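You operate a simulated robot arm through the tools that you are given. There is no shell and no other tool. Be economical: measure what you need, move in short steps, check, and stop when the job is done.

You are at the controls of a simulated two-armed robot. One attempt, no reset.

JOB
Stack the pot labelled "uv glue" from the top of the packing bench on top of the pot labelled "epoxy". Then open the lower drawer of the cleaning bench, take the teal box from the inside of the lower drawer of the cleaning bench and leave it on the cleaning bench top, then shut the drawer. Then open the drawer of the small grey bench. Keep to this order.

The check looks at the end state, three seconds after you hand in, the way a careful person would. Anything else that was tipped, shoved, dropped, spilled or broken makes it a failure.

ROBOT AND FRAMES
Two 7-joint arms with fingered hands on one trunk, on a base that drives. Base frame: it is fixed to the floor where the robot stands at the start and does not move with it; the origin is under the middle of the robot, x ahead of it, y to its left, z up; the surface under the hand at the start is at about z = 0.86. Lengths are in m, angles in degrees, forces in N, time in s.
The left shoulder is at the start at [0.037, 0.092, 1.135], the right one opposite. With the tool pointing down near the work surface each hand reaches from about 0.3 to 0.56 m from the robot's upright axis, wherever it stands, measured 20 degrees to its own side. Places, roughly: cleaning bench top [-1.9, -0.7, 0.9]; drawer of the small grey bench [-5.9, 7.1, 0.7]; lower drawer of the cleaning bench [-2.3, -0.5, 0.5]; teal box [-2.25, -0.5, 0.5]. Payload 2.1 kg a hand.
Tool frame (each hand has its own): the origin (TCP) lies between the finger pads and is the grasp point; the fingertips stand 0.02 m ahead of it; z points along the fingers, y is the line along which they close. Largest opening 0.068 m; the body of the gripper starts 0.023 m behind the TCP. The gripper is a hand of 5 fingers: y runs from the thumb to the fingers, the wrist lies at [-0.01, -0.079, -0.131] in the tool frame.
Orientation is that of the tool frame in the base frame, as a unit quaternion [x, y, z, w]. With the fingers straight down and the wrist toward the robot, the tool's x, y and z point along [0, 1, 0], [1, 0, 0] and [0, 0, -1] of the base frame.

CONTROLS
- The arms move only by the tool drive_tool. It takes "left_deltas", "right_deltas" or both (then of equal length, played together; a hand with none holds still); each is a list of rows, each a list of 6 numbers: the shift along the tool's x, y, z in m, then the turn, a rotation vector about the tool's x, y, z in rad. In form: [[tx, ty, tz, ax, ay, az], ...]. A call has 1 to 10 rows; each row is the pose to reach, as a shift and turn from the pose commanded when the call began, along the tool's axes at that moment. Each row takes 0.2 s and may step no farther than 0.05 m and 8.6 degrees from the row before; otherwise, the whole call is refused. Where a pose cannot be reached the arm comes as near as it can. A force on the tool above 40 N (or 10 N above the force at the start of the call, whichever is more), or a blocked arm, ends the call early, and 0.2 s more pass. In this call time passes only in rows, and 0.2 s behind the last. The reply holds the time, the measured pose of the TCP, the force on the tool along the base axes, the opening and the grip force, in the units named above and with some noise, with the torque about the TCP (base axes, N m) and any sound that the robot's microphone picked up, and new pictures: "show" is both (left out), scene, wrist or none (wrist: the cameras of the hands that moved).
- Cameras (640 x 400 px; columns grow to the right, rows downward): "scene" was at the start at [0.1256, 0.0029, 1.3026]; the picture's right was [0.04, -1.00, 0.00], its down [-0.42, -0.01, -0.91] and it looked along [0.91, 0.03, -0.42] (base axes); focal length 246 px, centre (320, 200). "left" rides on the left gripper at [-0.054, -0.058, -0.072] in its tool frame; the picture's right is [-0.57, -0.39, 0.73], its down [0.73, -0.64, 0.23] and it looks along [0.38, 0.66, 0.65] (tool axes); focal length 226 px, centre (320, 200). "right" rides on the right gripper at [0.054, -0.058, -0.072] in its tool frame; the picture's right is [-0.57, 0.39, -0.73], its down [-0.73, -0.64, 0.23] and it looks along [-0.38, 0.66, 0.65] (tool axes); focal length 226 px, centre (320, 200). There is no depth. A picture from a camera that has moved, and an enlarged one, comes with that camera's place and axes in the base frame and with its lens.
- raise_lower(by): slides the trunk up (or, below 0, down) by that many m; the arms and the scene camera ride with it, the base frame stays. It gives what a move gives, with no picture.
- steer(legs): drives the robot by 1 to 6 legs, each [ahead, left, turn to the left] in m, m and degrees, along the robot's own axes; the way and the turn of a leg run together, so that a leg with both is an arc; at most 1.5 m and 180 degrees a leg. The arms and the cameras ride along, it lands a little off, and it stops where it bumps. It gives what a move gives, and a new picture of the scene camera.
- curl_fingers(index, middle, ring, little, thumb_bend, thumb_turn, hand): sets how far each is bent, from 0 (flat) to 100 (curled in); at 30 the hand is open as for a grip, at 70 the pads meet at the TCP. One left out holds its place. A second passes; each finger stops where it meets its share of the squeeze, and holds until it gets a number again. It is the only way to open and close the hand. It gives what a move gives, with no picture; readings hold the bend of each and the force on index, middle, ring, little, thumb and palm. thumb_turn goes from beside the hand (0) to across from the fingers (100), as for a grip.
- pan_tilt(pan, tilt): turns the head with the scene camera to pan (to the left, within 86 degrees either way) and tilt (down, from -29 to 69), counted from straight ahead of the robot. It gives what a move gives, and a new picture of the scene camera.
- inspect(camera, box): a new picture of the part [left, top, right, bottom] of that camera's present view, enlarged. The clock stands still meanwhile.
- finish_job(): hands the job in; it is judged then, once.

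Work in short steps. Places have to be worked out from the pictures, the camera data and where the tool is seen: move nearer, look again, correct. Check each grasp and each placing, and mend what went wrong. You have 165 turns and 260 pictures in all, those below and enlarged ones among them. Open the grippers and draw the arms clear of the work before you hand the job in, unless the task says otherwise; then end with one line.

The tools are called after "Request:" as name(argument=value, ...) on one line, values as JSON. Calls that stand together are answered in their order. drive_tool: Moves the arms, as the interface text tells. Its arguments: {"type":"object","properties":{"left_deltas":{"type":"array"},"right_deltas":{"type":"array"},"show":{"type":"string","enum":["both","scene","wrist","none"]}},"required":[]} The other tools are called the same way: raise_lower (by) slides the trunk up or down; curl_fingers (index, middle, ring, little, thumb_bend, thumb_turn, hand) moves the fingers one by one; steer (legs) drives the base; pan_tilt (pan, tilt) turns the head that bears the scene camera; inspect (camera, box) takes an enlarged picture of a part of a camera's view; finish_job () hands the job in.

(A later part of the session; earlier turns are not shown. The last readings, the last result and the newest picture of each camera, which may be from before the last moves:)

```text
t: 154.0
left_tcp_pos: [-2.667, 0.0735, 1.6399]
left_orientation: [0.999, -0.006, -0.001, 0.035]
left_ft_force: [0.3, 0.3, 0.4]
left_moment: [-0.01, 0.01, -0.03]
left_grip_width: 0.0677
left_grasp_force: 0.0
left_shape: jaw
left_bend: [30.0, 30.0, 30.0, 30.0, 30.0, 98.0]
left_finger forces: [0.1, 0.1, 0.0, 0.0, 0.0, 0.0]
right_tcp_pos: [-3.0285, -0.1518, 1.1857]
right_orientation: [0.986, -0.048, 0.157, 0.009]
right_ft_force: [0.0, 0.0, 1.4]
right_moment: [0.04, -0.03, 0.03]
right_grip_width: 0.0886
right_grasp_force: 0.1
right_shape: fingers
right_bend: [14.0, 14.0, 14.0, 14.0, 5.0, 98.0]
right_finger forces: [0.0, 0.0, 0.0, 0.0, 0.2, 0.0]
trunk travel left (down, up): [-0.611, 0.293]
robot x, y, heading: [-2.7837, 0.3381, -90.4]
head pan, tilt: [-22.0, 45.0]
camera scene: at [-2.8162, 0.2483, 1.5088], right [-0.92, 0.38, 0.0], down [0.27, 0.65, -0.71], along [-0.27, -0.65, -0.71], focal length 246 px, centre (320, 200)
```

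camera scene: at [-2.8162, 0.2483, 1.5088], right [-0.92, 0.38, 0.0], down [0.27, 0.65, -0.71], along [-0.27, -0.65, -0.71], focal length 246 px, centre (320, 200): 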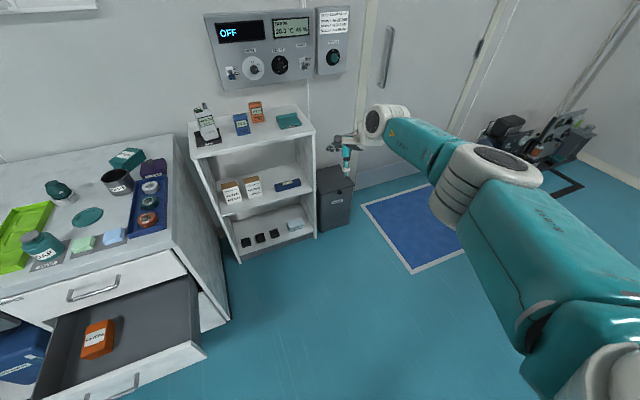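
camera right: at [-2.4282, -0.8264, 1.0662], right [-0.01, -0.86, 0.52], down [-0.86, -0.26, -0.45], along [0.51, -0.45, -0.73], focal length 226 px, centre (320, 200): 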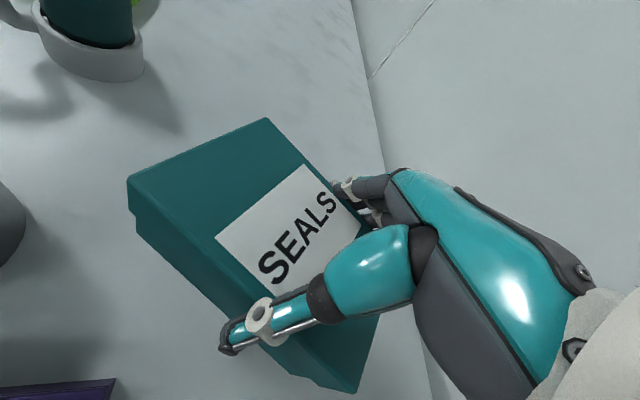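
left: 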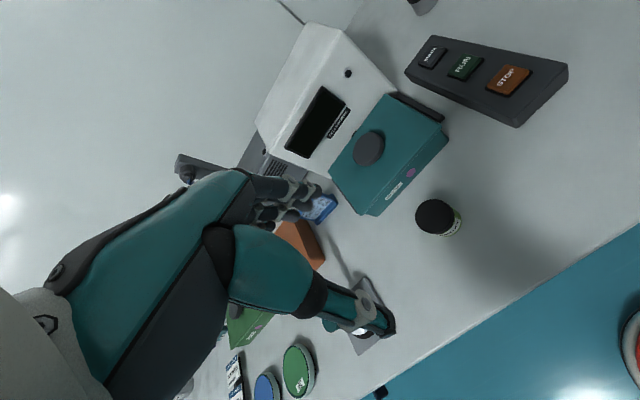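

The box is safely on the bench. I'll level the right hand, make a fist, and go back in front of the drawer.

Request:
drive_tool(right_deltas=[[0, -0.01, 0, 0, -0.105, -0.033], [0, -0.02, 0, 0, -0.21, -0.066], [0, -0.03, 0, 0, -0.315, -0.098]], show="none")

Request:
curl_fingers(hand="right", index=95, middle=95, ring=95, little=95, thumb_bend=40)

Request:
steer(legs=[[-0.2, 0.2, 0], [0, 0.45, 0.4]])

Request:
raise_lower(by=-0.55)

```text
t: 154.8
left_tcp_pos: [-2.6663, 0.0739, 1.6384]
left_orientation: [0.999, -0.006, -0.001, 0.036]
left_ft_force: [-0.2, -0.8, 0.6]
left_moment: [0.03, 0.0, -0.01]
left_grip_width: 0.0674
left_grasp_force: 0.0
left_shape: jaw
left_bend: [30.0, 30.0, 30.0, 30.0, 30.0, 98.0]
left_finger forces: [0.1, 0.1, 0.1, 0.1, 0.0, 0.1]
right_tcp_pos: [-3.0244, -0.1219, 1.1854]
right_orientation: [1.0, -0.001, -0.002, 0.009]
right_ft_force: [-0.8, 0.0, 1.5]
right_moment: [0.0, 0.02, -0.03]
right_grip_width: 0.0887
right_grasp_force: 0.1
right_shape: fingers
right_bend: [14.0, 14.0, 14.0, 14.0, 5.0, 98.0]
right_finger forces: [0.1, 0.0, 0.0, 0.1, 0.0, 0.0]
trunk travel left (down, up): [-0.611, 0.293]
robot x, y, heading: [-2.7838, 0.3361, -90.4]
head pan, tilt: [-22.0, 45.0]
```

```text
t: 155.8
left_tcp_pos: [-2.6683, 0.0738, 1.6392]
left_orientation: [0.999, -0.006, -0.001, 0.034]
left_ft_force: [0.1, 0.9, -0.4]
left_moment: [0.03, -0.01, -0.02]
left_grip_width: 0.0678
left_grasp_force: 0.1
left_shape: jaw
left_bend: [30.0, 30.0, 30.0, 30.0, 30.0, 98.0]
left_finger forces: [0.1, 0.0, 0.0, 0.0, 0.1, 0.0]
right_tcp_pos: [-3.025, -0.1231, 1.1855]
right_orientation: [1.0, -0.002, -0.001, 0.007]
right_ft_force: [0.2, 0.1, 0.1]
right_moment: [0.01, 0.04, -0.03]
right_grip_width: 0.0278
right_grasp_force: 0.1
right_shape: fingers
right_bend: [95.0, 95.0, 95.0, 95.0, 40.0, 98.0]
right_finger forces: [0.0, 0.0, 0.1, 0.1, 0.1, 0.1]
trunk travel left (down, up): [-0.611, 0.293]
robot x, y, heading: [-2.7842, 0.3364, -90.3]
head pan, tilt: [-22.0, 45.0]
```

```text
t: 160.1
left_tcp_pos: [-2.0185, 0.2657, 1.6395]
left_orientation: [0.999, -0.013, -0.002, 0.034]
left_ft_force: [0.0, 0.1, -0.6]
left_moment: [0.0, 0.01, -0.02]
left_grip_width: 0.0677
left_grasp_force: 0.0
left_shape: jaw
left_bend: [30.0, 30.0, 30.0, 30.0, 30.0, 98.0]
left_finger forces: [0.0, 0.1, 0.1, 0.0, 0.0, 0.0]
right_tcp_pos: [-2.3808, 0.0746, 1.186]
right_orientation: [1.0, -0.008, -0.002, 0.008]
right_ft_force: [0.5, -1.0, 0.6]
right_moment: [0.02, 0.0, -0.03]
right_grip_width: 0.0274
right_grasp_force: 0.1
right_shape: fingers
right_bend: [95.0, 95.0, 95.0, 95.0, 40.0, 98.0]
right_finger forces: [0.0, 0.0, 0.0, 0.0, 0.1, 0.0]
trunk travel left (down, up): [-0.611, 0.293]
robot x, y, heading: [-2.1313, 0.5303, -91.1]
head pan, tilt: [-22.0, 45.0]
camera scene: at [-2.165, 0.4423, 1.5088], right [-0.92, 0.4, 0.0], down [0.28, 0.65, -0.71], along [-0.28, -0.65, -0.71], focal length 246 px, centre (320, 200)
```

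scene: 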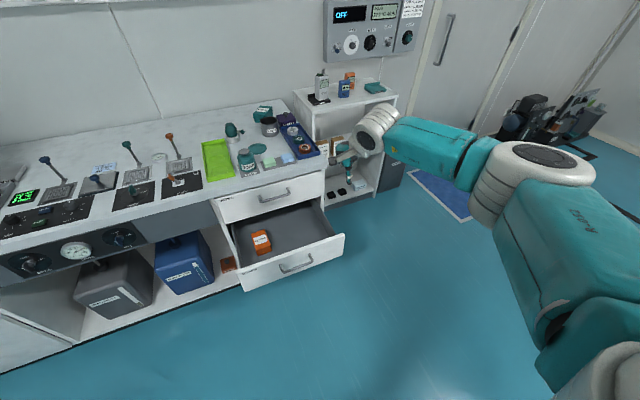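

```text
refused: -0.55 is not a number from -0.4 to 0.4
```

I'll align with the drawer centre, lower the trunk in two steps, and check.

Request:
steer(legs=[[0, 0.09, 1.0]])

Request:
raise_lower(by=-0.4)

Request:
raise_lower(by=-0.17)

Request:
pan_tilt(pan=-15, tilt=35)

```text
t: 161.2
left_tcp_pos: [-1.9234, 0.2648, 1.6383]
left_orientation: [0.999, -0.003, -0.001, 0.035]
left_ft_force: [0.3, -0.4, -0.1]
left_moment: [-0.02, 0.01, 0.0]
left_grip_width: 0.0677
left_grasp_force: 0.1
left_shape: jaw
left_bend: [30.0, 30.0, 30.0, 30.0, 30.0, 98.0]
left_finger forces: [0.0, 0.0, 0.0, 0.0, 0.1, 0.0]
right_tcp_pos: [-2.2811, 0.0692, 1.1855]
right_orientation: [1.0, 0.0, -0.002, 0.008]
right_ft_force: [0.7, 0.7, 1.1]
right_moment: [0.01, 0.0, -0.01]
right_grip_width: 0.0276
right_grasp_force: 0.0
right_shape: fingers
right_bend: [95.0, 95.0, 95.0, 95.0, 40.0, 98.0]
right_finger forces: [0.0, 0.0, 0.1, 0.0, 0.0, 0.1]
trunk travel left (down, up): [-0.611, 0.293]
robot x, y, heading: [-2.047, 0.528, -90.1]
head pan, tilt: [-22.0, 45.0]
camera scene: at [-2.0735, 0.4405, 1.5088], right [-0.93, 0.38, 0.0], down [0.27, 0.65, -0.71], along [-0.27, -0.65, -0.71], focal length 246 px, centre (320, 200)
```

scene: 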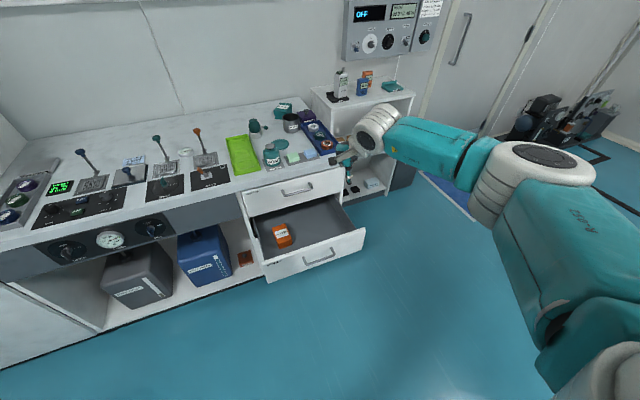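

```text
t: 165.0
left_tcp_pos: [-1.9259, 0.2359, 1.2225]
left_orientation: [1.0, -0.003, 0.0, 0.003]
left_ft_force: [0.2, -0.1, -0.4]
left_moment: [0.01, -0.01, 0.02]
left_grip_width: 0.0675
left_grasp_force: 0.0
left_shape: jaw
left_bend: [30.0, 30.0, 30.0, 30.0, 30.0, 98.0]
left_finger forces: [0.0, 0.1, 0.0, 0.1, 0.0, 0.1]
right_tcp_pos: [-2.2821, 0.0686, 0.7852]
right_orientation: [1.0, 0.0, -0.001, 0.008]
right_ft_force: [0.0, 0.4, 0.3]
right_moment: [0.0, -0.02, 0.02]
right_grip_width: 0.0275
right_grasp_force: 0.0
right_shape: fingers
right_bend: [95.0, 95.0, 95.0, 95.0, 40.0, 98.0]
right_finger forces: [0.0, 0.0, 0.0, 0.0, 0.1, 0.1]
trunk travel left (down, up): [-0.211, 0.693]
robot x, y, heading: [-2.0484, 0.5285, -90.1]
head pan, tilt: [-22.0, 45.0]
```

```text
t: 166.9
left_tcp_pos: [-1.9252, 0.1718, 1.014]
left_orientation: [0.998, -0.003, -0.002, -0.064]
left_ft_force: [0.0, 0.2, -0.4]
left_moment: [0.01, 0.01, -0.02]
left_grip_width: 0.0677
left_grasp_force: 0.0
left_shape: jaw
left_bend: [30.0, 30.0, 30.0, 30.0, 30.0, 98.0]
left_finger forces: [0.0, 0.1, 0.1, 0.1, 0.0, 0.1]
right_tcp_pos: [-2.283, 0.0686, 0.6166]
right_orientation: [1.0, 0.0, -0.002, 0.007]
right_ft_force: [0.0, 0.0, 0.2]
right_moment: [0.01, 0.01, 0.0]
right_grip_width: 0.0274
right_grasp_force: 0.1
right_shape: fingers
right_bend: [95.0, 95.0, 95.0, 95.0, 40.0, 98.0]
right_finger forces: [0.0, 0.0, 0.0, 0.1, 0.0, 0.1]
trunk travel left (down, up): [-0.041, 0.863]
robot x, y, heading: [-2.0426, 0.532, -90.3]
head pan, tilt: [-22.0, 45.0]
```

```text
t: 167.6
left_tcp_pos: [-1.926, 0.1722, 1.0143]
left_orientation: [0.998, -0.003, -0.002, -0.065]
left_ft_force: [0.5, 0.4, -0.4]
left_moment: [-0.02, -0.01, 0.0]
left_grip_width: 0.0676
left_grasp_force: 0.1
left_shape: jaw
left_bend: [30.0, 30.0, 30.0, 30.0, 30.0, 98.0]
left_finger forces: [0.1, 0.0, 0.0, 0.1, 0.0, 0.1]
right_tcp_pos: [-2.2825, 0.0689, 0.6162]
right_orientation: [1.0, 0.001, 0.0, 0.007]
right_ft_force: [0.2, -0.3, -0.5]
right_moment: [0.0, -0.03, 0.01]
right_grip_width: 0.0276
right_grasp_force: 0.1
right_shape: fingers
right_bend: [95.0, 95.0, 95.0, 95.0, 40.0, 98.0]
right_finger forces: [0.0, 0.0, 0.0, 0.0, 0.0, 0.0]
trunk travel left (down, up): [-0.041, 0.863]
robot x, y, heading: [-2.0461, 0.5308, -90.2]
head pan, tilt: [-15.0, 35.0]
camera scene: at [-2.0678, 0.3431, 0.9469], right [-0.96, 0.26, 0.0], down [0.15, 0.55, -0.82], along [-0.22, -0.79, -0.57], focal length 246 px, centre (320, 200)
```

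scene: 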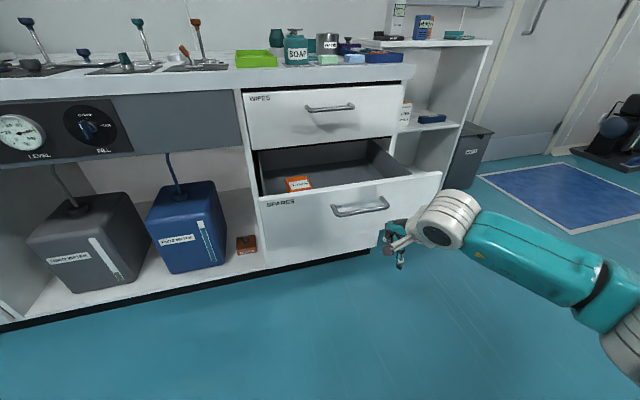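

I'll drop 4 cm more so the knuckles meet the handle bar, then drive forward to push.

Request:
raise_lower(by=-0.04)

Request:
steer(legs=[[0.2, 0, 0]])

```text
t: 168.5
left_tcp_pos: [-1.9255, 0.1561, 0.9621]
left_orientation: [0.997, -0.004, -0.002, -0.081]
left_ft_force: [0.3, 0.3, -0.2]
left_moment: [-0.02, 0.02, 0.02]
left_grip_width: 0.0676
left_grasp_force: 0.2
left_shape: jaw
left_bend: [30.0, 30.0, 30.0, 30.0, 30.0, 98.0]
left_finger forces: [0.0, 0.1, 0.0, 0.0, 0.0, 0.0]
right_tcp_pos: [-2.2831, 0.0688, 0.5754]
right_orientation: [1.0, 0.0, -0.002, 0.009]
right_ft_force: [-0.5, 0.0, 1.5]
right_moment: [-0.03, -0.01, -0.01]
right_grip_width: 0.0277
right_grasp_force: 0.0
right_shape: fingers
right_bend: [95.0, 95.0, 95.0, 95.0, 40.0, 98.0]
right_finger forces: [0.1, 0.0, 0.1, 0.1, 0.1, 0.0]
trunk travel left (down, up): [-0.001, 0.903]
robot x, y, heading: [-2.0394, 0.5295, -90.3]
head pan, tilt: [-15.0, 35.0]
```

```text
t: 170.1
left_tcp_pos: [-1.9272, -0.0436, 0.9633]
left_orientation: [0.997, -0.002, -0.002, -0.082]
left_ft_force: [-0.3, -0.1, -0.5]
left_moment: [-0.03, -0.01, 0.0]
left_grip_width: 0.0676
left_grasp_force: 0.0
left_shape: jaw
left_bend: [30.0, 30.0, 30.0, 30.0, 30.0, 98.0]
left_finger forces: [0.0, 0.0, 0.0, 0.0, 0.0, 0.0]
right_tcp_pos: [-2.2832, -0.1314, 0.576]
right_orientation: [1.0, 0.001, -0.001, 0.008]
right_ft_force: [0.4, -0.4, 0.4]
right_moment: [-0.01, -0.02, -0.02]
right_grip_width: 0.0277
right_grasp_force: 0.0
right_shape: fingers
right_bend: [95.0, 95.0, 95.0, 95.0, 40.0, 98.0]
right_finger forces: [0.0, 0.1, 0.0, 0.1, 0.0, 0.1]
trunk travel left (down, up): [-0.001, 0.903]
robot x, y, heading: [-2.043, 0.3285, -90.2]
head pan, tilt: [-15.0, 35.0]
camera scene: at [-2.0684, 0.1311, 0.9053], right [-0.96, 0.26, 0.0], down [0.15, 0.55, -0.82], along [-0.21, -0.79, -0.57], focal length 246 px, centre (320, 200)
```

scene: 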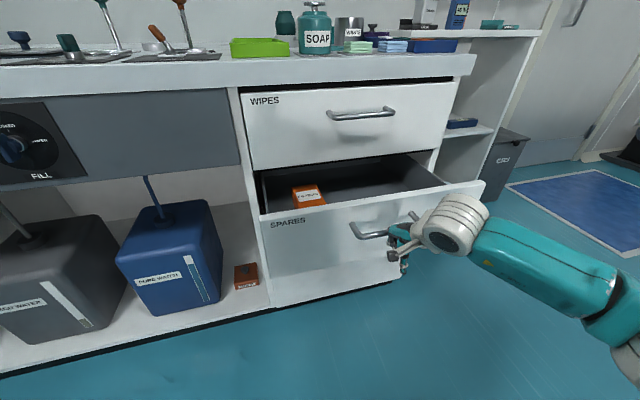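

The drawer is closing. I'll push on.

Request:
steer(legs=[[0.14, 0, 0]])

```text
t: 171.4
left_tcp_pos: [-1.9268, -0.1824, 0.9621]
left_orientation: [0.997, -0.002, -0.002, -0.081]
left_ft_force: [0.6, 0.3, 0.7]
left_moment: [-0.03, 0.01, 0.0]
left_grip_width: 0.0678
left_grasp_force: 0.1
left_shape: jaw
left_bend: [30.0, 30.0, 30.0, 30.0, 30.0, 98.0]
left_finger forces: [0.0, 0.0, 0.0, 0.0, 0.0, 0.0]
right_tcp_pos: [-2.2829, -0.2717, 0.5746]
right_orientation: [1.0, 0.001, -0.002, 0.008]
right_ft_force: [-0.3, -0.1, -0.2]
right_moment: [-0.01, 0.01, 0.01]
right_grip_width: 0.0275
right_grasp_force: 0.1
right_shape: fingers
right_bend: [95.0, 95.0, 95.0, 95.0, 40.0, 98.0]
right_finger forces: [0.0, 0.0, 0.0, 0.1, 0.0, 0.1]
trunk travel left (down, up): [-0.001, 0.903]
robot x, y, heading: [-2.0467, 0.1907, -90.1]
head pan, tilt: [-15.0, 35.0]
camera scene: at [-2.0683, -0.0083, 0.9053], right [-0.97, 0.26, 0.0], down [0.15, 0.55, -0.82], along [-0.21, -0.79, -0.57], focal length 246 px, centre (320, 200)
```

scene: 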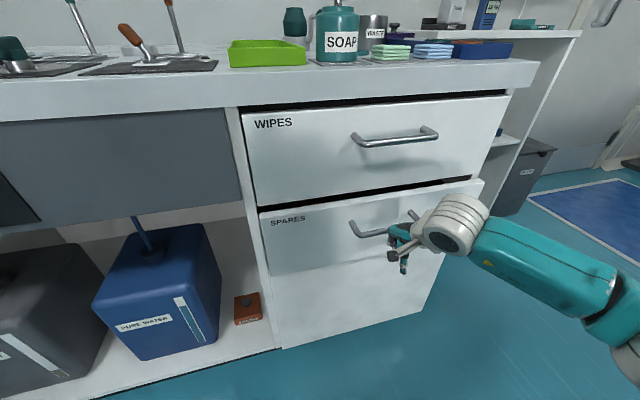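

Nearly shut. I'll push the last few cm; the force limit will stop it when seated.

Request:
steer(legs=[[0.05, 0, 0]])

Request:
inspect(camera="scene", box=[220, 90, 560, 300])

```text
t: 172.4
left_tcp_pos: [-1.9266, -0.2211, 0.9629]
left_orientation: [0.997, -0.004, -0.002, -0.081]
left_ft_force: [-0.2, 0.0, 0.9]
left_moment: [0.02, 0.01, 0.03]
left_grip_width: 0.0677
left_grasp_force: 0.0
left_shape: jaw
left_bend: [30.0, 30.0, 30.0, 30.0, 30.0, 98.0]
left_finger forces: [0.1, 0.0, 0.0, 0.0, 0.0, 0.0]
right_tcp_pos: [-2.2822, -0.3086, 0.5748]
right_orientation: [1.0, 0.001, -0.001, 0.004]
right_ft_force: [2.8, 22.0, 8.8]
right_moment: [-0.62, 0.08, -0.03]
right_grip_width: 0.0287
right_grasp_force: 11.7
right_shape: fingers
right_bend: [95.0, 95.0, 95.0, 95.0, 40.0, 98.0]
right_finger forces: [6.6, 16.6, 0.3, 0.0, 0.1, 0.0]
trunk travel left (down, up): [-0.001, 0.903]
robot x, y, heading: [-2.0437, 0.1538, -90.1]
head pan, tilt: [-15.0, 35.0]
stopped in leg 1: the force on the tool passed its limit at 63 N (the readings are from after the stop); the commanded pose is now the measured one
camera scene: at [-2.0684, -0.0472, 0.9058], right [-0.96, 0.26, 0.0], down [0.15, 0.55, -0.82], along [-0.22, -0.79, -0.57], focal length 246 px, centre (320, 200)
```

scene: 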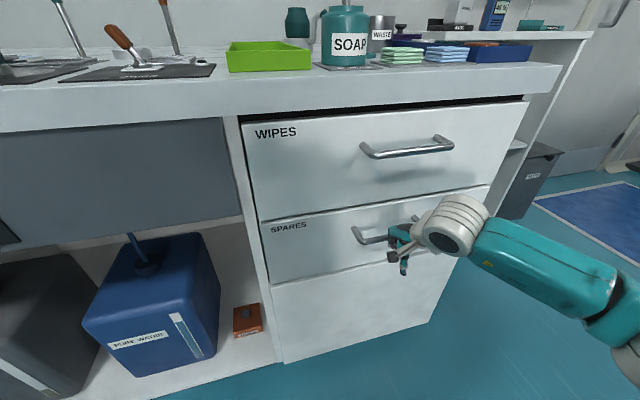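

```text
1.88 times, centred on (390, 195) of scene
camera zoom: at [-2.0684, -0.0472, 0.9058], right [-0.96, 0.26, 0.0], down [0.15, 0.55, -0.82], along [-0.22, -0.79, -0.57], focal length 463 px, centre (188, 209)
```

zoom: 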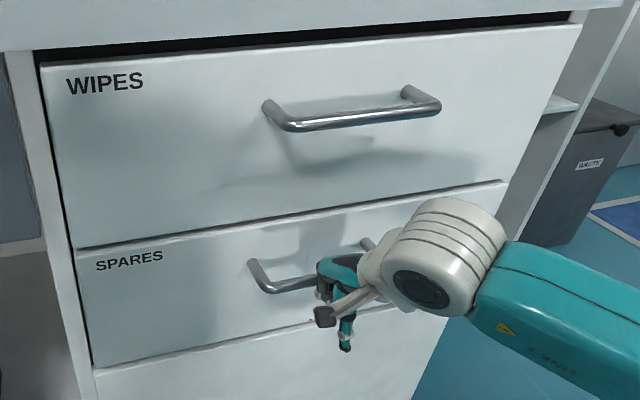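

The drawer is flush and shut; it stopped against a hard end. I'll back off, raise the trunk, and look for a route to the small grey bench near (-5.9, 7.1).

Request:
steer(legs=[[-0.35, 0, 0]])

Request:
raise_lower(by=0.38)

Request:
pan_tilt(pan=-80, tilt=12)

```text
t: 174.6
left_tcp_pos: [-1.9241, 0.1252, 0.9624]
left_orientation: [0.997, -0.001, -0.001, -0.082]
left_ft_force: [0.6, 0.0, 0.3]
left_moment: [0.01, 0.03, 0.02]
left_grip_width: 0.0676
left_grasp_force: 0.0
left_shape: jaw
left_bend: [30.0, 30.0, 30.0, 30.0, 30.0, 98.0]
left_finger forces: [0.0, 0.0, 0.1, 0.0, 0.0, 0.1]
right_tcp_pos: [-2.2793, 0.0363, 0.5749]
right_orientation: [1.0, 0.004, -0.001, 0.004]
right_ft_force: [-0.2, -0.3, 0.6]
right_moment: [-0.01, 0.0, 0.02]
right_grip_width: 0.0275
right_grasp_force: 0.1
right_shape: fingers
right_bend: [95.0, 95.0, 95.0, 95.0, 40.0, 98.0]
right_finger forces: [0.1, 0.1, 0.1, 0.1, 0.0, 0.0]
trunk travel left (down, up): [-0.001, 0.903]
robot x, y, heading: [-2.0499, 0.4958, -89.9]
head pan, tilt: [-15.0, 35.0]
camera scene: at [-2.0675, 0.2984, 0.9053], right [-0.97, 0.26, 0.0], down [0.15, 0.55, -0.82], along [-0.21, -0.79, -0.57], focal length 246 px, centre (320, 200)
```

scene: 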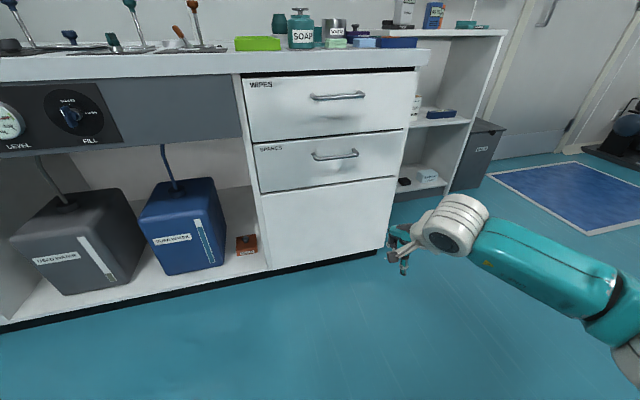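

```text
t: 178.3
left_tcp_pos: [-1.9248, 0.2032, 1.3923]
left_orientation: [1.0, -0.001, -0.002, 0.005]
left_ft_force: [0.5, 0.7, -0.6]
left_moment: [0.02, 0.02, 0.0]
left_grip_width: 0.0678
left_grasp_force: 0.1
left_shape: jaw
left_bend: [30.0, 30.0, 30.0, 30.0, 30.0, 98.0]
left_finger forces: [0.1, 0.1, 0.1, 0.0, 0.1, 0.0]
right_tcp_pos: [-2.2801, 0.0365, 0.9544]
right_orientation: [1.0, 0.006, -0.001, 0.004]
right_ft_force: [-0.4, -1.2, -0.3]
right_moment: [0.02, -0.02, 0.0]
right_grip_width: 0.0275
right_grasp_force: 0.1
right_shape: fingers
right_bend: [95.0, 95.0, 95.0, 95.0, 40.0, 98.0]
right_finger forces: [0.0, 0.1, 0.0, 0.1, 0.0, 0.0]
trunk travel left (down, up): [-0.381, 0.523]
robot x, y, heading: [-2.0449, 0.4974, -89.9]
head pan, tilt: [-15.0, 35.0]
```

```text
t: 179.7
left_tcp_pos: [-1.9256, 0.2027, 1.3926]
left_orientation: [1.0, -0.001, -0.002, 0.005]
left_ft_force: [1.0, 0.0, -0.2]
left_moment: [0.01, 0.0, 0.01]
left_grip_width: 0.0679
left_grasp_force: 0.1
left_shape: jaw
left_bend: [30.0, 30.0, 30.0, 30.0, 30.0, 98.0]
left_finger forces: [0.1, 0.0, 0.1, 0.1, 0.0, 0.0]
right_tcp_pos: [-2.2797, 0.035, 0.9554]
right_orientation: [1.0, 0.005, -0.001, 0.004]
right_ft_force: [0.5, 0.1, -0.1]
right_moment: [-0.01, 0.03, -0.03]
right_grip_width: 0.0277
right_grasp_force: 0.1
right_shape: fingers
right_bend: [95.0, 95.0, 95.0, 95.0, 40.0, 98.0]
right_finger forces: [0.0, 0.0, 0.0, 0.0, 0.0, 0.0]
trunk travel left (down, up): [-0.381, 0.523]
robot x, y, heading: [-2.0472, 0.4972, -89.9]
head pan, tilt: [-80.0, 12.0]
camera scene: at [-2.1369, 0.449, 1.3296], right [-0.18, 0.98, 0.0], down [0.2, 0.04, -0.98], along [-0.96, -0.17, -0.21], focal length 246 px, centre (320, 200)
```

scene: 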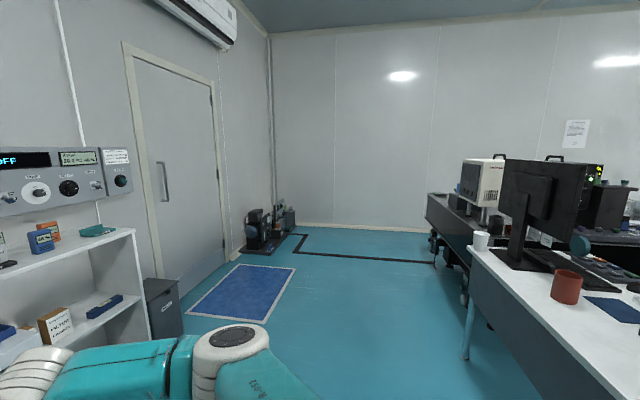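

I'll turn the robot around toward north to find an aisle.

Request:
pan_tilt(pan=0, tilt=15)

Request:
steer(legs=[[0, 0.1, 0], [0, 0, 180]])

Request:
pan_tilt(pan=30, tilt=15)

```text
t: 181.2
left_tcp_pos: [-1.9258, 0.2034, 1.3926]
left_orientation: [1.0, -0.001, -0.002, 0.005]
left_ft_force: [0.1, 0.2, -0.4]
left_moment: [-0.03, 0.0, 0.0]
left_grip_width: 0.0675
left_grasp_force: 0.0
left_shape: jaw
left_bend: [30.0, 30.0, 30.0, 30.0, 30.0, 98.0]
left_finger forces: [0.0, 0.0, 0.1, 0.1, 0.0, 0.0]
right_tcp_pos: [-2.2803, 0.0366, 0.9556]
right_orientation: [1.0, 0.005, -0.001, 0.003]
right_ft_force: [-0.4, 0.2, -0.2]
right_moment: [0.0, 0.01, 0.0]
right_grip_width: 0.0278
right_grasp_force: 0.1
right_shape: fingers
right_bend: [95.0, 95.0, 95.0, 95.0, 40.0, 98.0]
right_finger forces: [0.1, 0.0, 0.0, 0.1, 0.0, 0.1]
trunk travel left (down, up): [-0.381, 0.523]
robot x, y, heading: [-2.0468, 0.5005, -89.8]
head pan, tilt: [0.0, 15.0]
camera scene: at [-2.0449, 0.372, 1.3248], right [-1.0, 0.0, 0.0], down [0.0, 0.26, -0.97], along [0.0, -0.97, -0.26], focal length 246 px, centre (320, 200)
```

scene: 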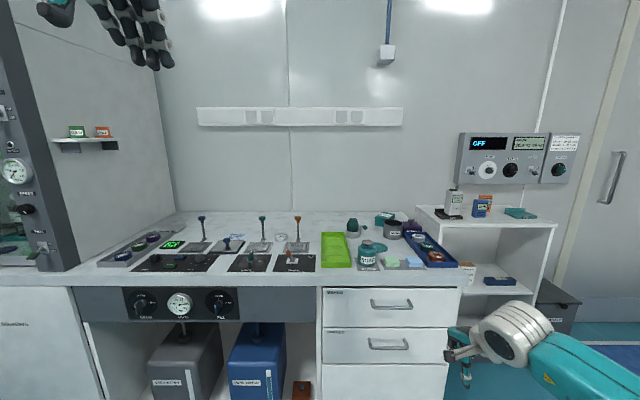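

```text
t: 189.8
left_tcp_pos: [-2.0765, 0.7893, 1.3933]
left_orientation: [-0.015, 1.0, 0.005, 0.001]
left_ft_force: [0.0, -0.9, -0.1]
left_moment: [0.01, -0.01, -0.02]
left_grip_width: 0.0679
left_grasp_force: 0.1
left_shape: jaw
left_bend: [30.0, 30.0, 30.0, 30.0, 30.0, 98.0]
left_finger forces: [0.1, 0.0, 0.1, 0.0, 0.0, 0.0]
right_tcp_pos: [-1.7262, 0.9679, 0.9541]
right_orientation: [-0.02, 1.0, 0.004, 0.001]
right_ft_force: [-0.4, 0.0, -0.2]
right_moment: [0.01, 0.03, 0.0]
right_grip_width: 0.0274
right_grasp_force: 0.0
right_shape: fingers
right_bend: [95.0, 95.0, 95.0, 95.0, 40.0, 98.0]
right_finger forces: [0.0, 0.0, 0.0, 0.0, 0.0, 0.0]
trunk travel left (down, up): [-0.381, 0.523]
robot x, y, heading: [-1.9459, 0.4971, 92.0]
head pan, tilt: [0.0, 15.0]
camera scene: at [-1.9491, 0.6231, 1.3248], right [1.0, 0.03, 0.0], down [0.01, -0.26, -0.97], along [-0.03, 0.97, -0.26], focal length 246 px, centre (320, 200)
```

scene: 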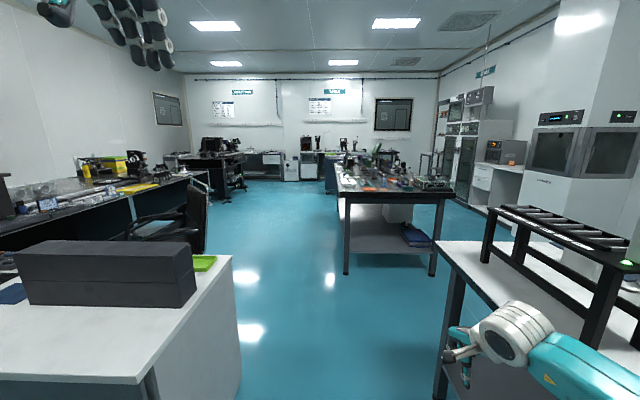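

```text
t: 190.7
left_tcp_pos: [-2.076, 0.7893, 1.3928]
left_orientation: [-0.015, 1.0, 0.005, 0.001]
left_ft_force: [0.4, -0.7, 0.2]
left_moment: [0.01, -0.03, -0.04]
left_grip_width: 0.068
left_grasp_force: 0.1
left_shape: jaw
left_bend: [30.0, 30.0, 30.0, 30.0, 30.0, 98.0]
left_finger forces: [0.0, 0.1, 0.1, 0.0, 0.0, 0.0]
right_tcp_pos: [-1.7262, 0.9658, 0.9553]
right_orientation: [-0.02, 1.0, 0.004, 0.001]
right_ft_force: [0.5, -0.2, 0.0]
right_moment: [-0.01, 0.0, 0.0]
right_grip_width: 0.0277
right_grasp_force: 0.0
right_shape: fingers
right_bend: [95.0, 95.0, 95.0, 95.0, 40.0, 98.0]
right_finger forces: [0.0, 0.0, 0.1, 0.0, 0.0, 0.0]
trunk travel left (down, up): [-0.381, 0.523]
robot x, y, heading: [-1.9465, 0.4985, 91.7]
head pan, tilt: [30.0, 15.0]
camera scene: at [-1.9953, 0.6091, 1.3248], right [0.85, 0.53, 0.0], down [0.14, -0.22, -0.97], along [-0.51, 0.82, -0.26], focal length 246 px, centre (320, 200)
```

scene: 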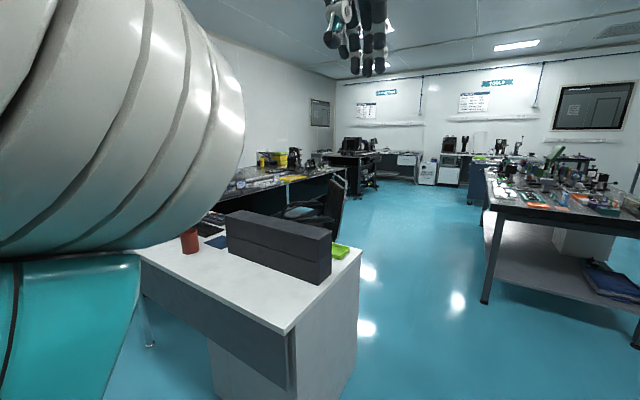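

The aisle ahead is clear. I'll zoom toward the far corner where the small grey bench should be, at about column 178 with heading 92.

Request:
pan_tilt(pan=10, tilt=10)

Request:
inspect(camera="scene", box=[150, 110, 370, 230])

```text
t: 191.5
left_tcp_pos: [-2.0759, 0.7892, 1.3926]
left_orientation: [-0.015, 1.0, 0.005, 0.002]
left_ft_force: [-0.6, 0.0, 0.2]
left_moment: [0.02, 0.0, -0.01]
left_grip_width: 0.0678
left_grasp_force: 0.1
left_shape: jaw
left_bend: [30.0, 30.0, 30.0, 30.0, 30.0, 98.0]
left_finger forces: [0.0, 0.0, 0.1, 0.0, 0.1, 0.1]
right_tcp_pos: [-1.7277, 0.9669, 0.9543]
right_orientation: [-0.02, 1.0, 0.003, 0.001]
right_ft_force: [0.7, 0.4, 0.6]
right_moment: [-0.01, 0.01, 0.01]
right_grip_width: 0.0277
right_grasp_force: 0.0
right_shape: fingers
right_bend: [95.0, 95.0, 95.0, 95.0, 40.0, 98.0]
right_finger forces: [0.0, 0.0, 0.0, 0.0, 0.1, 0.0]
trunk travel left (down, up): [-0.381, 0.523]
robot x, y, heading: [-1.9443, 0.494, 92.0]
head pan, tilt: [10.0, 10.0]
camera scene: at [-1.9653, 0.6207, 1.3329], right [0.98, 0.21, 0.0], down [0.04, -0.17, -0.98], along [-0.2, 0.96, -0.17], focal length 246 px, centre (320, 200)
```

scene: 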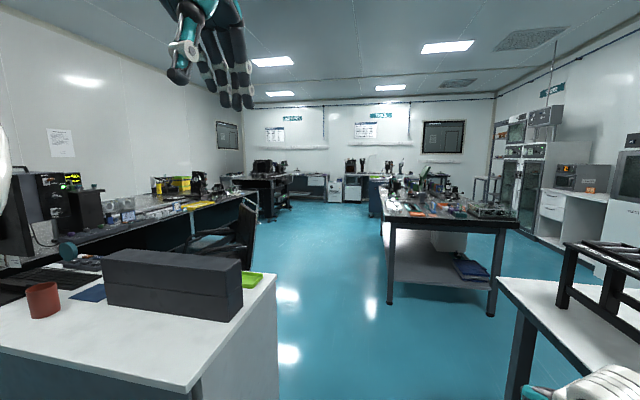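

```text
2.91 times, centred on (260, 170) of scene
camera zoom: at [-1.9653, 0.6207, 1.3329], right [0.98, 0.21, 0.0], down [0.04, -0.17, -0.98], along [-0.2, 0.96, -0.17], focal length 715 px, centre (494, 287)
```

zoom: 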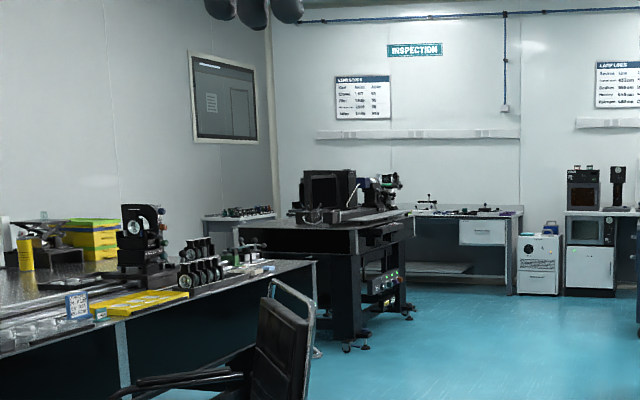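

The target bench is the one in the far left corner, behind the black optical table. I'll raise the arms well above furniture and drive north along x≈-2.05.

Request:
raise_lower(by=0.35)

Request:
steer(legs=[[0.6, 0.05, -1], [0.9, 0, 0]])

```text
t: 194.9
left_tcp_pos: [-2.0745, 0.7613, 1.7581]
left_orientation: [-0.014, 0.999, 0.033, 0.001]
left_ft_force: [0.4, 0.0, -0.4]
left_moment: [0.01, -0.02, -0.02]
left_grip_width: 0.0678
left_grasp_force: 0.1
left_shape: jaw
left_bend: [30.0, 30.0, 30.0, 30.0, 30.0, 98.0]
left_finger forces: [0.1, 0.0, 0.1, 0.0, 0.0, 0.0]
right_tcp_pos: [-1.7254, 0.9666, 1.3054]
right_orientation: [-0.02, 1.0, 0.003, 0.002]
right_ft_force: [0.3, 0.0, -0.2]
right_moment: [0.0, 0.02, 0.03]
right_grip_width: 0.0277
right_grasp_force: 0.0
right_shape: fingers
right_bend: [95.0, 95.0, 95.0, 95.0, 40.0, 98.0]
right_finger forces: [0.1, 0.1, 0.0, 0.0, 0.1, 0.1]
trunk travel left (down, up): [-0.731, 0.173]
robot x, y, heading: [-1.9468, 0.4958, 92.2]
head pan, tilt: [10.0, 10.0]
```

```text
t: 202.7
left_tcp_pos: [-2.1602, 2.2687, 1.7575]
left_orientation: [-0.011, 0.999, 0.033, 0.001]
left_ft_force: [0.1, 0.2, 0.3]
left_moment: [-0.03, -0.02, 0.01]
left_grip_width: 0.0675
left_grasp_force: 0.1
left_shape: jaw
left_bend: [30.0, 30.0, 30.0, 30.0, 30.0, 98.0]
left_finger forces: [0.0, 0.0, 0.0, 0.1, 0.0, 0.0]
right_tcp_pos: [-1.8113, 2.4705, 1.3044]
right_orientation: [-0.017, 1.0, 0.003, 0.0]
right_ft_force: [-0.5, -0.5, 0.9]
right_moment: [0.01, 0.0, 0.05]
right_grip_width: 0.0275
right_grasp_force: 0.0
right_shape: fingers
right_bend: [95.0, 95.0, 95.0, 95.0, 40.0, 98.0]
right_finger forces: [0.0, 0.0, 0.0, 0.0, 0.1, 0.1]
trunk travel left (down, up): [-0.731, 0.173]
robot x, y, heading: [-2.0333, 2.003, 91.6]
head pan, tilt: [10.0, 10.0]
camera scene: at [-2.0525, 2.1064, 1.6838], right [0.98, 0.2, 0.0], down [0.03, -0.17, -0.98], along [-0.2, 0.96, -0.17], focal length 246 px, centre (320, 200)
```

scene: 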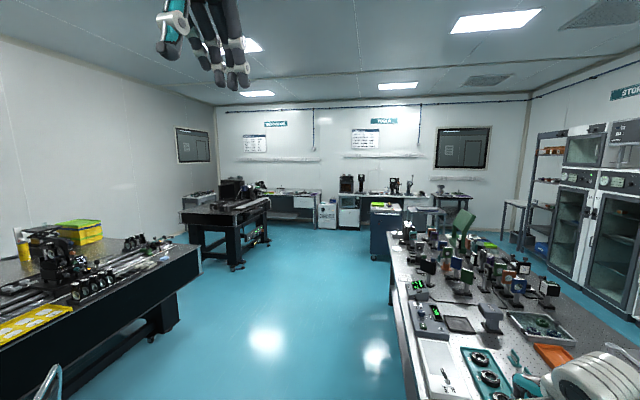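

Open floor lies ahead. I'll zoom on the far-left bench.

Request:
inspect(camera="scene", box=[160, 160, 340, 280])

Request:
steer(legs=[[1.2, 0.3, 0], [0.6, 0.6, 30]])

```text
3.33 times, centred on (250, 220) of scene
camera zoom: at [-2.0525, 2.1064, 1.6838], right [0.98, 0.2, 0.0], down [0.03, -0.17, -0.98], along [-0.2, 0.96, -0.17], focal length 819 px, centre (553, 133)
```

zoom: 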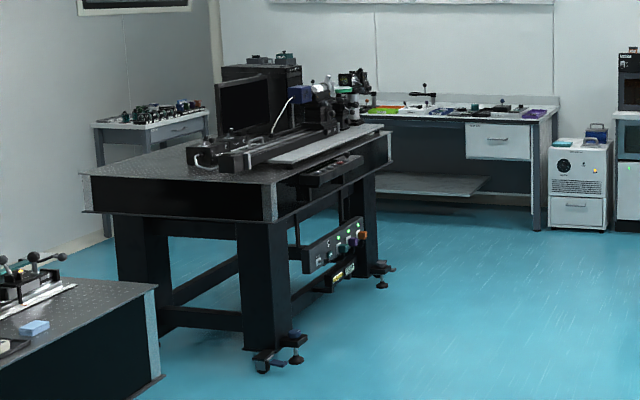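

```text
t: 213.2
left_tcp_pos: [-3.3724, 3.7775, 1.7576]
left_orientation: [-0.282, 0.959, 0.032, -0.008]
left_ft_force: [0.6, 0.5, -0.5]
left_moment: [0.02, 0.01, -0.03]
left_grip_width: 0.0675
left_grasp_force: 0.0
left_shape: jaw
left_bend: [30.0, 30.0, 30.0, 30.0, 30.0, 98.0]
left_finger forces: [0.0, 0.1, 0.1, 0.0, 0.0, 0.1]
right_tcp_pos: [-3.18, 4.1322, 1.3034]
right_orientation: [-0.289, 0.957, 0.004, 0.001]
right_ft_force: [-0.4, -0.3, 0.7]
right_moment: [0.03, 0.0, 0.02]
right_grip_width: 0.0277
right_grasp_force: 0.0
right_shape: fingers
right_bend: [95.0, 95.0, 95.0, 95.0, 40.0, 98.0]
right_finger forces: [0.1, 0.0, 0.0, 0.1, 0.1, 0.1]
trunk travel left (down, up): [-0.731, 0.173]
robot x, y, heading: [-3.1231, 3.6171, 123.5]
head pan, tilt: [10.0, 10.0]
camera scene: at [-3.1934, 3.6953, 1.6838], right [0.73, 0.68, 0.0], down [0.12, -0.13, -0.98], along [-0.67, 0.72, -0.17], focal length 246 px, centre (320, 200)
```

scene: 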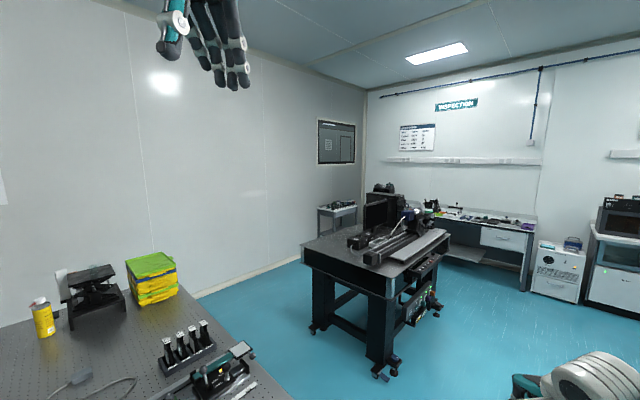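

The small bench stands against the west wall with its drawer facing east. I'll turn to face west, go north to y≈4.67, then west through the gap between lens bench and optical table.

Request:
steer(legs=[[0, 0, 56.5], [0.1, -1.05, 0]])

Request:
pan_tilt(pan=0, tilt=25)

```text
t: 221.3
left_tcp_pos: [-3.4886, 4.578, 1.7578]
left_orientation: [-0.703, 0.71, 0.023, -0.023]
left_ft_force: [0.5, -0.8, 0.4]
left_moment: [-0.04, -0.04, -0.04]
left_grip_width: 0.0679
left_grasp_force: 0.0
left_shape: jaw
left_bend: [30.0, 30.0, 30.0, 30.0, 30.0, 98.0]
left_finger forces: [0.0, 0.0, 0.1, 0.1, 0.0, 0.0]
right_tcp_pos: [-3.6811, 4.935, 1.3038]
right_orientation: [0.708, -0.707, -0.003, 0.002]
right_ft_force: [0.0, 0.0, -0.3]
right_moment: [0.0, 0.0, 0.0]
right_grip_width: 0.0276
right_grasp_force: 0.1
right_shape: fingers
right_bend: [95.0, 95.0, 95.0, 95.0, 40.0, 98.0]
right_finger forces: [0.0, 0.0, 0.1, 0.1, 0.1, 0.1]
trunk travel left (down, up): [-0.731, 0.173]
robot x, y, heading: [-3.2238, 4.6981, 179.9]
head pan, tilt: [10.0, 10.0]
camera scene: at [-3.3229, 4.6807, 1.6838], right [-0.17, 0.99, 0.0], down [0.17, 0.03, -0.98], along [-0.97, -0.17, -0.17], focal length 246 px, centre (320, 200)
```

scene: 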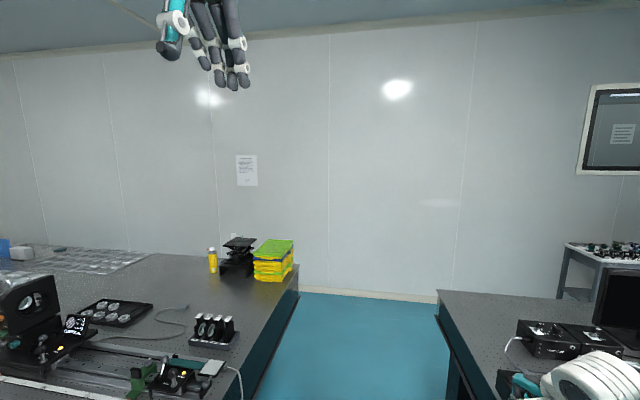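

```text
t: 222.1
left_tcp_pos: [-3.4884, 4.5762, 1.7575]
left_orientation: [-0.703, 0.71, 0.025, -0.022]
left_ft_force: [-0.2, 0.2, 0.7]
left_moment: [0.01, 0.0, 0.01]
left_grip_width: 0.0677
left_grasp_force: 0.0
left_shape: jaw
left_bend: [30.0, 30.0, 30.0, 30.0, 30.0, 98.0]
left_finger forces: [0.1, 0.0, 0.1, 0.0, 0.0, 0.1]
right_tcp_pos: [-3.6804, 4.9338, 1.3053]
right_orientation: [0.707, -0.707, -0.004, 0.001]
right_ft_force: [0.3, -0.6, -0.5]
right_moment: [0.05, -0.02, 0.04]
right_grip_width: 0.0276
right_grasp_force: 0.1
right_shape: fingers
right_bend: [95.0, 95.0, 95.0, 95.0, 40.0, 98.0]
right_finger forces: [0.1, 0.0, 0.0, 0.0, 0.1, 0.1]
trunk travel left (down, up): [-0.731, 0.173]
robot x, y, heading: [-3.219, 4.6959, 179.5]
head pan, tilt: [0.0, 25.0]
camera scene: at [-3.3234, 4.6964, 1.6595], right [0.0, 1.0, 0.0], down [0.42, 0.0, -0.91], along [-0.91, 0.0, -0.42], focal length 246 px, centre (320, 200)
```

scene: 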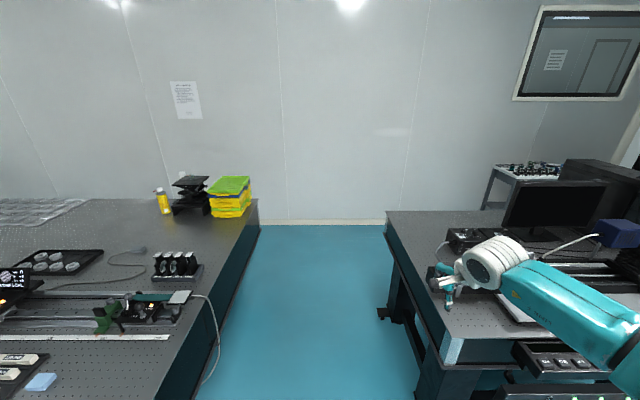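

The gap runs from y 4.26 to 5.15 and I'm centred at 4.70. I'll drive west 2.1 m.

Request:
steer(legs=[[1.1, 0, 0.5], [1.0, 0, 0]])

Request:
pan_tilt(pan=-65, tilt=25)

```text
t: 232.5
left_tcp_pos: [-5.5987, 4.5813, 1.7583]
left_orientation: [0.707, -0.707, -0.024, 0.023]
left_ft_force: [0.7, -0.7, -0.5]
left_moment: [0.01, 0.01, 0.02]
left_grip_width: 0.0678
left_grasp_force: 0.1
left_shape: jaw
left_bend: [30.0, 30.0, 30.0, 30.0, 30.0, 98.0]
left_finger forces: [0.0, 0.0, 0.0, 0.1, 0.0, 0.1]
right_tcp_pos: [-5.7919, 4.9357, 1.3044]
right_orientation: [0.711, -0.703, -0.003, 0.001]
right_ft_force: [1.0, -0.1, 1.1]
right_moment: [0.01, 0.01, 0.04]
right_grip_width: 0.0275
right_grasp_force: 0.1
right_shape: fingers
right_bend: [95.0, 95.0, 95.0, 95.0, 40.0, 98.0]
right_finger forces: [0.0, 0.1, 0.0, 0.0, 0.0, 0.0]
trunk travel left (down, up): [-0.731, 0.173]
robot x, y, heading: [-5.3318, 4.7015, -179.6]
head pan, tilt: [0.0, 25.0]
camera scene: at [-5.4333, 4.702, 1.6594], right [-0.01, 1.0, 0.0], down [0.42, 0.0, -0.91], along [-0.91, -0.01, -0.42], focal length 246 px, centre (320, 200)
```

scene: 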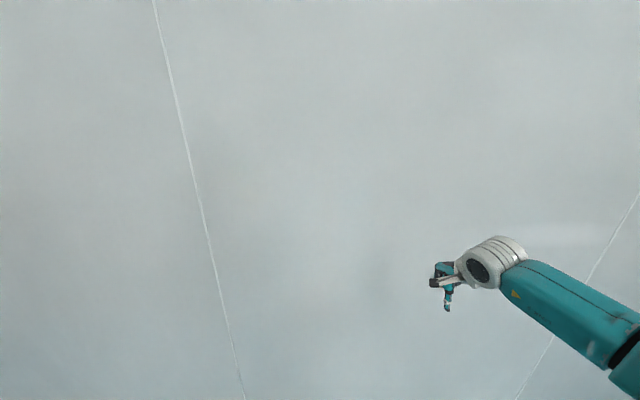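

```text
t: 233.9
left_tcp_pos: [-5.5989, 4.5811, 1.7584]
left_orientation: [-0.706, 0.707, 0.025, -0.022]
left_ft_force: [-0.7, 0.6, -0.2]
left_moment: [0.0, -0.03, -0.02]
left_grip_width: 0.0676
left_grasp_force: 0.1
left_shape: jaw
left_bend: [30.0, 30.0, 30.0, 30.0, 30.0, 98.0]
left_finger forces: [0.0, 0.0, 0.1, 0.0, 0.0, 0.0]
right_tcp_pos: [-5.7927, 4.9352, 1.3043]
right_orientation: [0.712, -0.702, -0.004, 0.002]
right_ft_force: [0.1, 0.0, 0.8]
right_moment: [0.01, 0.01, 0.02]
right_grip_width: 0.0277
right_grasp_force: 0.1
right_shape: fingers
right_bend: [95.0, 95.0, 95.0, 95.0, 40.0, 98.0]
right_finger forces: [0.0, 0.0, 0.0, 0.0, 0.0, 0.0]
trunk travel left (down, up): [-0.731, 0.173]
robot x, y, heading: [-5.331, 4.7057, -179.8]
head pan, tilt: [-65.0, 25.0]
camera scene: at [-5.3804, 4.7858, 1.6594], right [0.9, 0.43, 0.0], down [0.18, -0.38, -0.91], along [-0.39, 0.82, -0.42], focal length 246 px, centre (320, 200)
```

scene: 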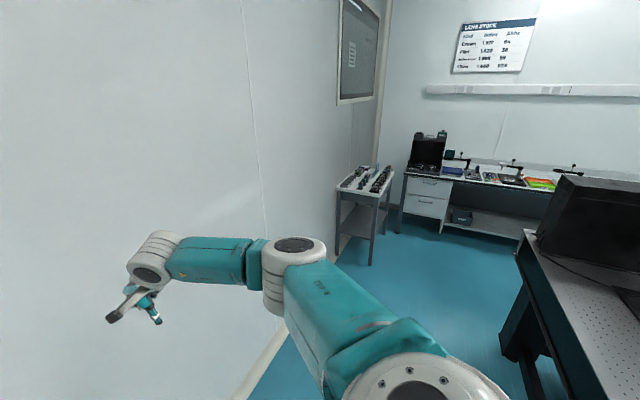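

The small grey bench is ahead, carrying small optics. I'll zoom in on it.

Request:
inspect(camera="scene", box=[310, 120, 470, 280])

```text
2.50 times, centred on (390, 200) of scene
camera zoom: at [-5.3804, 4.7858, 1.6594], right [0.9, 0.43, 0.0], down [0.18, -0.38, -0.91], along [-0.39, 0.82, -0.42], focal length 614 px, centre (145, 200)
```

zoom: 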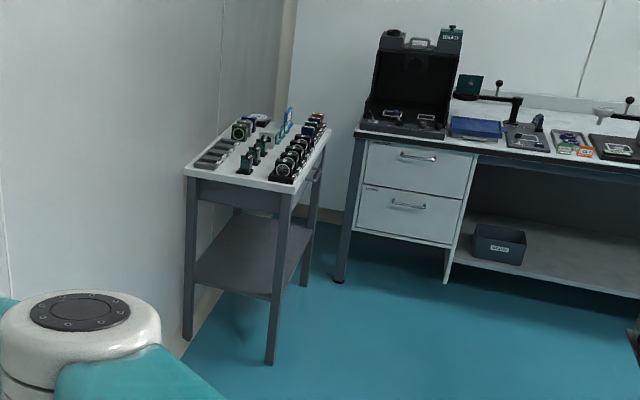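

The bench spans x -6.11 to -5.745 and y 6.64 to 7.33, with the drawer on its east face at y≈7.0. I'll strafe north, keeping clear of the optical table.

Request:
steer(legs=[[-0.12, -0.5, -0.2], [0, -1.4, 0]])

Request:
pan_tilt(pan=-25, tilt=45)

```text
t: 243.5
left_tcp_pos: [-5.4914, 6.482, 1.7576]
left_orientation: [0.715, -0.698, -0.024, 0.022]
left_ft_force: [0.1, 0.7, -0.8]
left_moment: [0.0, 0.01, 0.01]
left_grip_width: 0.0679
left_grasp_force: 0.2
left_shape: jaw
left_bend: [30.0, 30.0, 30.0, 30.0, 30.0, 98.0]
left_finger forces: [0.1, 0.1, 0.1, 0.0, 0.0, 0.0]
right_tcp_pos: [-5.6957, 6.8322, 1.3047]
right_orientation: [0.72, -0.694, -0.002, 0.002]
right_ft_force: [0.1, -0.4, -0.4]
right_moment: [-0.01, 0.04, 0.0]
right_grip_width: 0.0276
right_grasp_force: 0.0
right_shape: fingers
right_bend: [95.0, 95.0, 95.0, 95.0, 40.0, 98.0]
right_finger forces: [0.1, 0.0, 0.1, 0.0, 0.0, 0.0]
trunk travel left (down, up): [-0.731, 0.173]
robot x, y, heading: [-5.2297, 6.6124, -178.5]
head pan, tilt: [-65.0, 25.0]
camera scene: at [-5.2794, 6.6923, 1.6594], right [0.89, 0.45, 0.0], down [0.19, -0.38, -0.91], along [-0.41, 0.81, -0.42], focal length 246 px, centre (320, 200)
```

scene: 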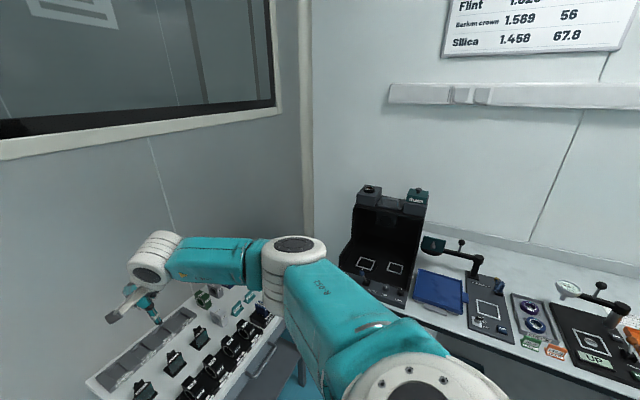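

```text
t: 244.6
left_tcp_pos: [-5.4922, 6.4824, 1.7575]
left_orientation: [0.715, -0.698, -0.024, 0.022]
left_ft_force: [-0.1, -0.1, -0.1]
left_moment: [0.01, 0.0, 0.03]
left_grip_width: 0.0678
left_grasp_force: 0.0
left_shape: jaw
left_bend: [30.0, 30.0, 30.0, 30.0, 30.0, 98.0]
left_finger forces: [0.0, 0.1, 0.0, 0.0, 0.0, 0.1]
right_tcp_pos: [-5.6956, 6.8323, 1.3044]
right_orientation: [0.721, -0.693, -0.004, 0.001]
right_ft_force: [-0.5, -0.7, 0.4]
right_moment: [-0.05, 0.0, -0.01]
right_grip_width: 0.0276
right_grasp_force: 0.0
right_shape: fingers
right_bend: [95.0, 95.0, 95.0, 95.0, 40.0, 98.0]
right_finger forces: [0.1, 0.0, 0.0, 0.1, 0.1, 0.1]
trunk travel left (down, up): [-0.731, 0.173]
robot x, y, heading: [-5.227, 6.6108, -178.2]
head pan, tilt: [-25.0, 45.0]
camera scene: at [-5.3127, 6.642, 1.6289], right [0.4, 0.92, 0.0], down [0.65, -0.28, -0.71], along [-0.65, 0.28, -0.71], focal length 246 px, centre (320, 200)
```

scene: 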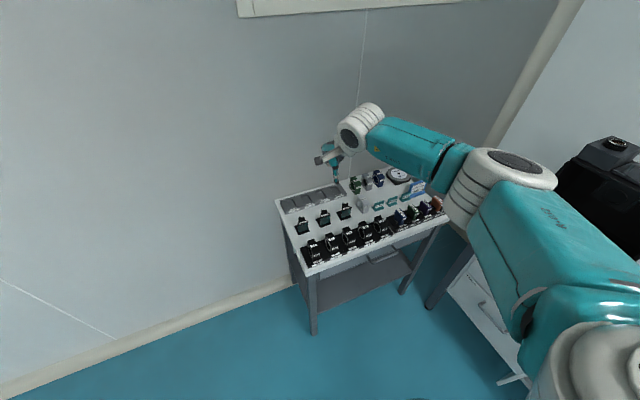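

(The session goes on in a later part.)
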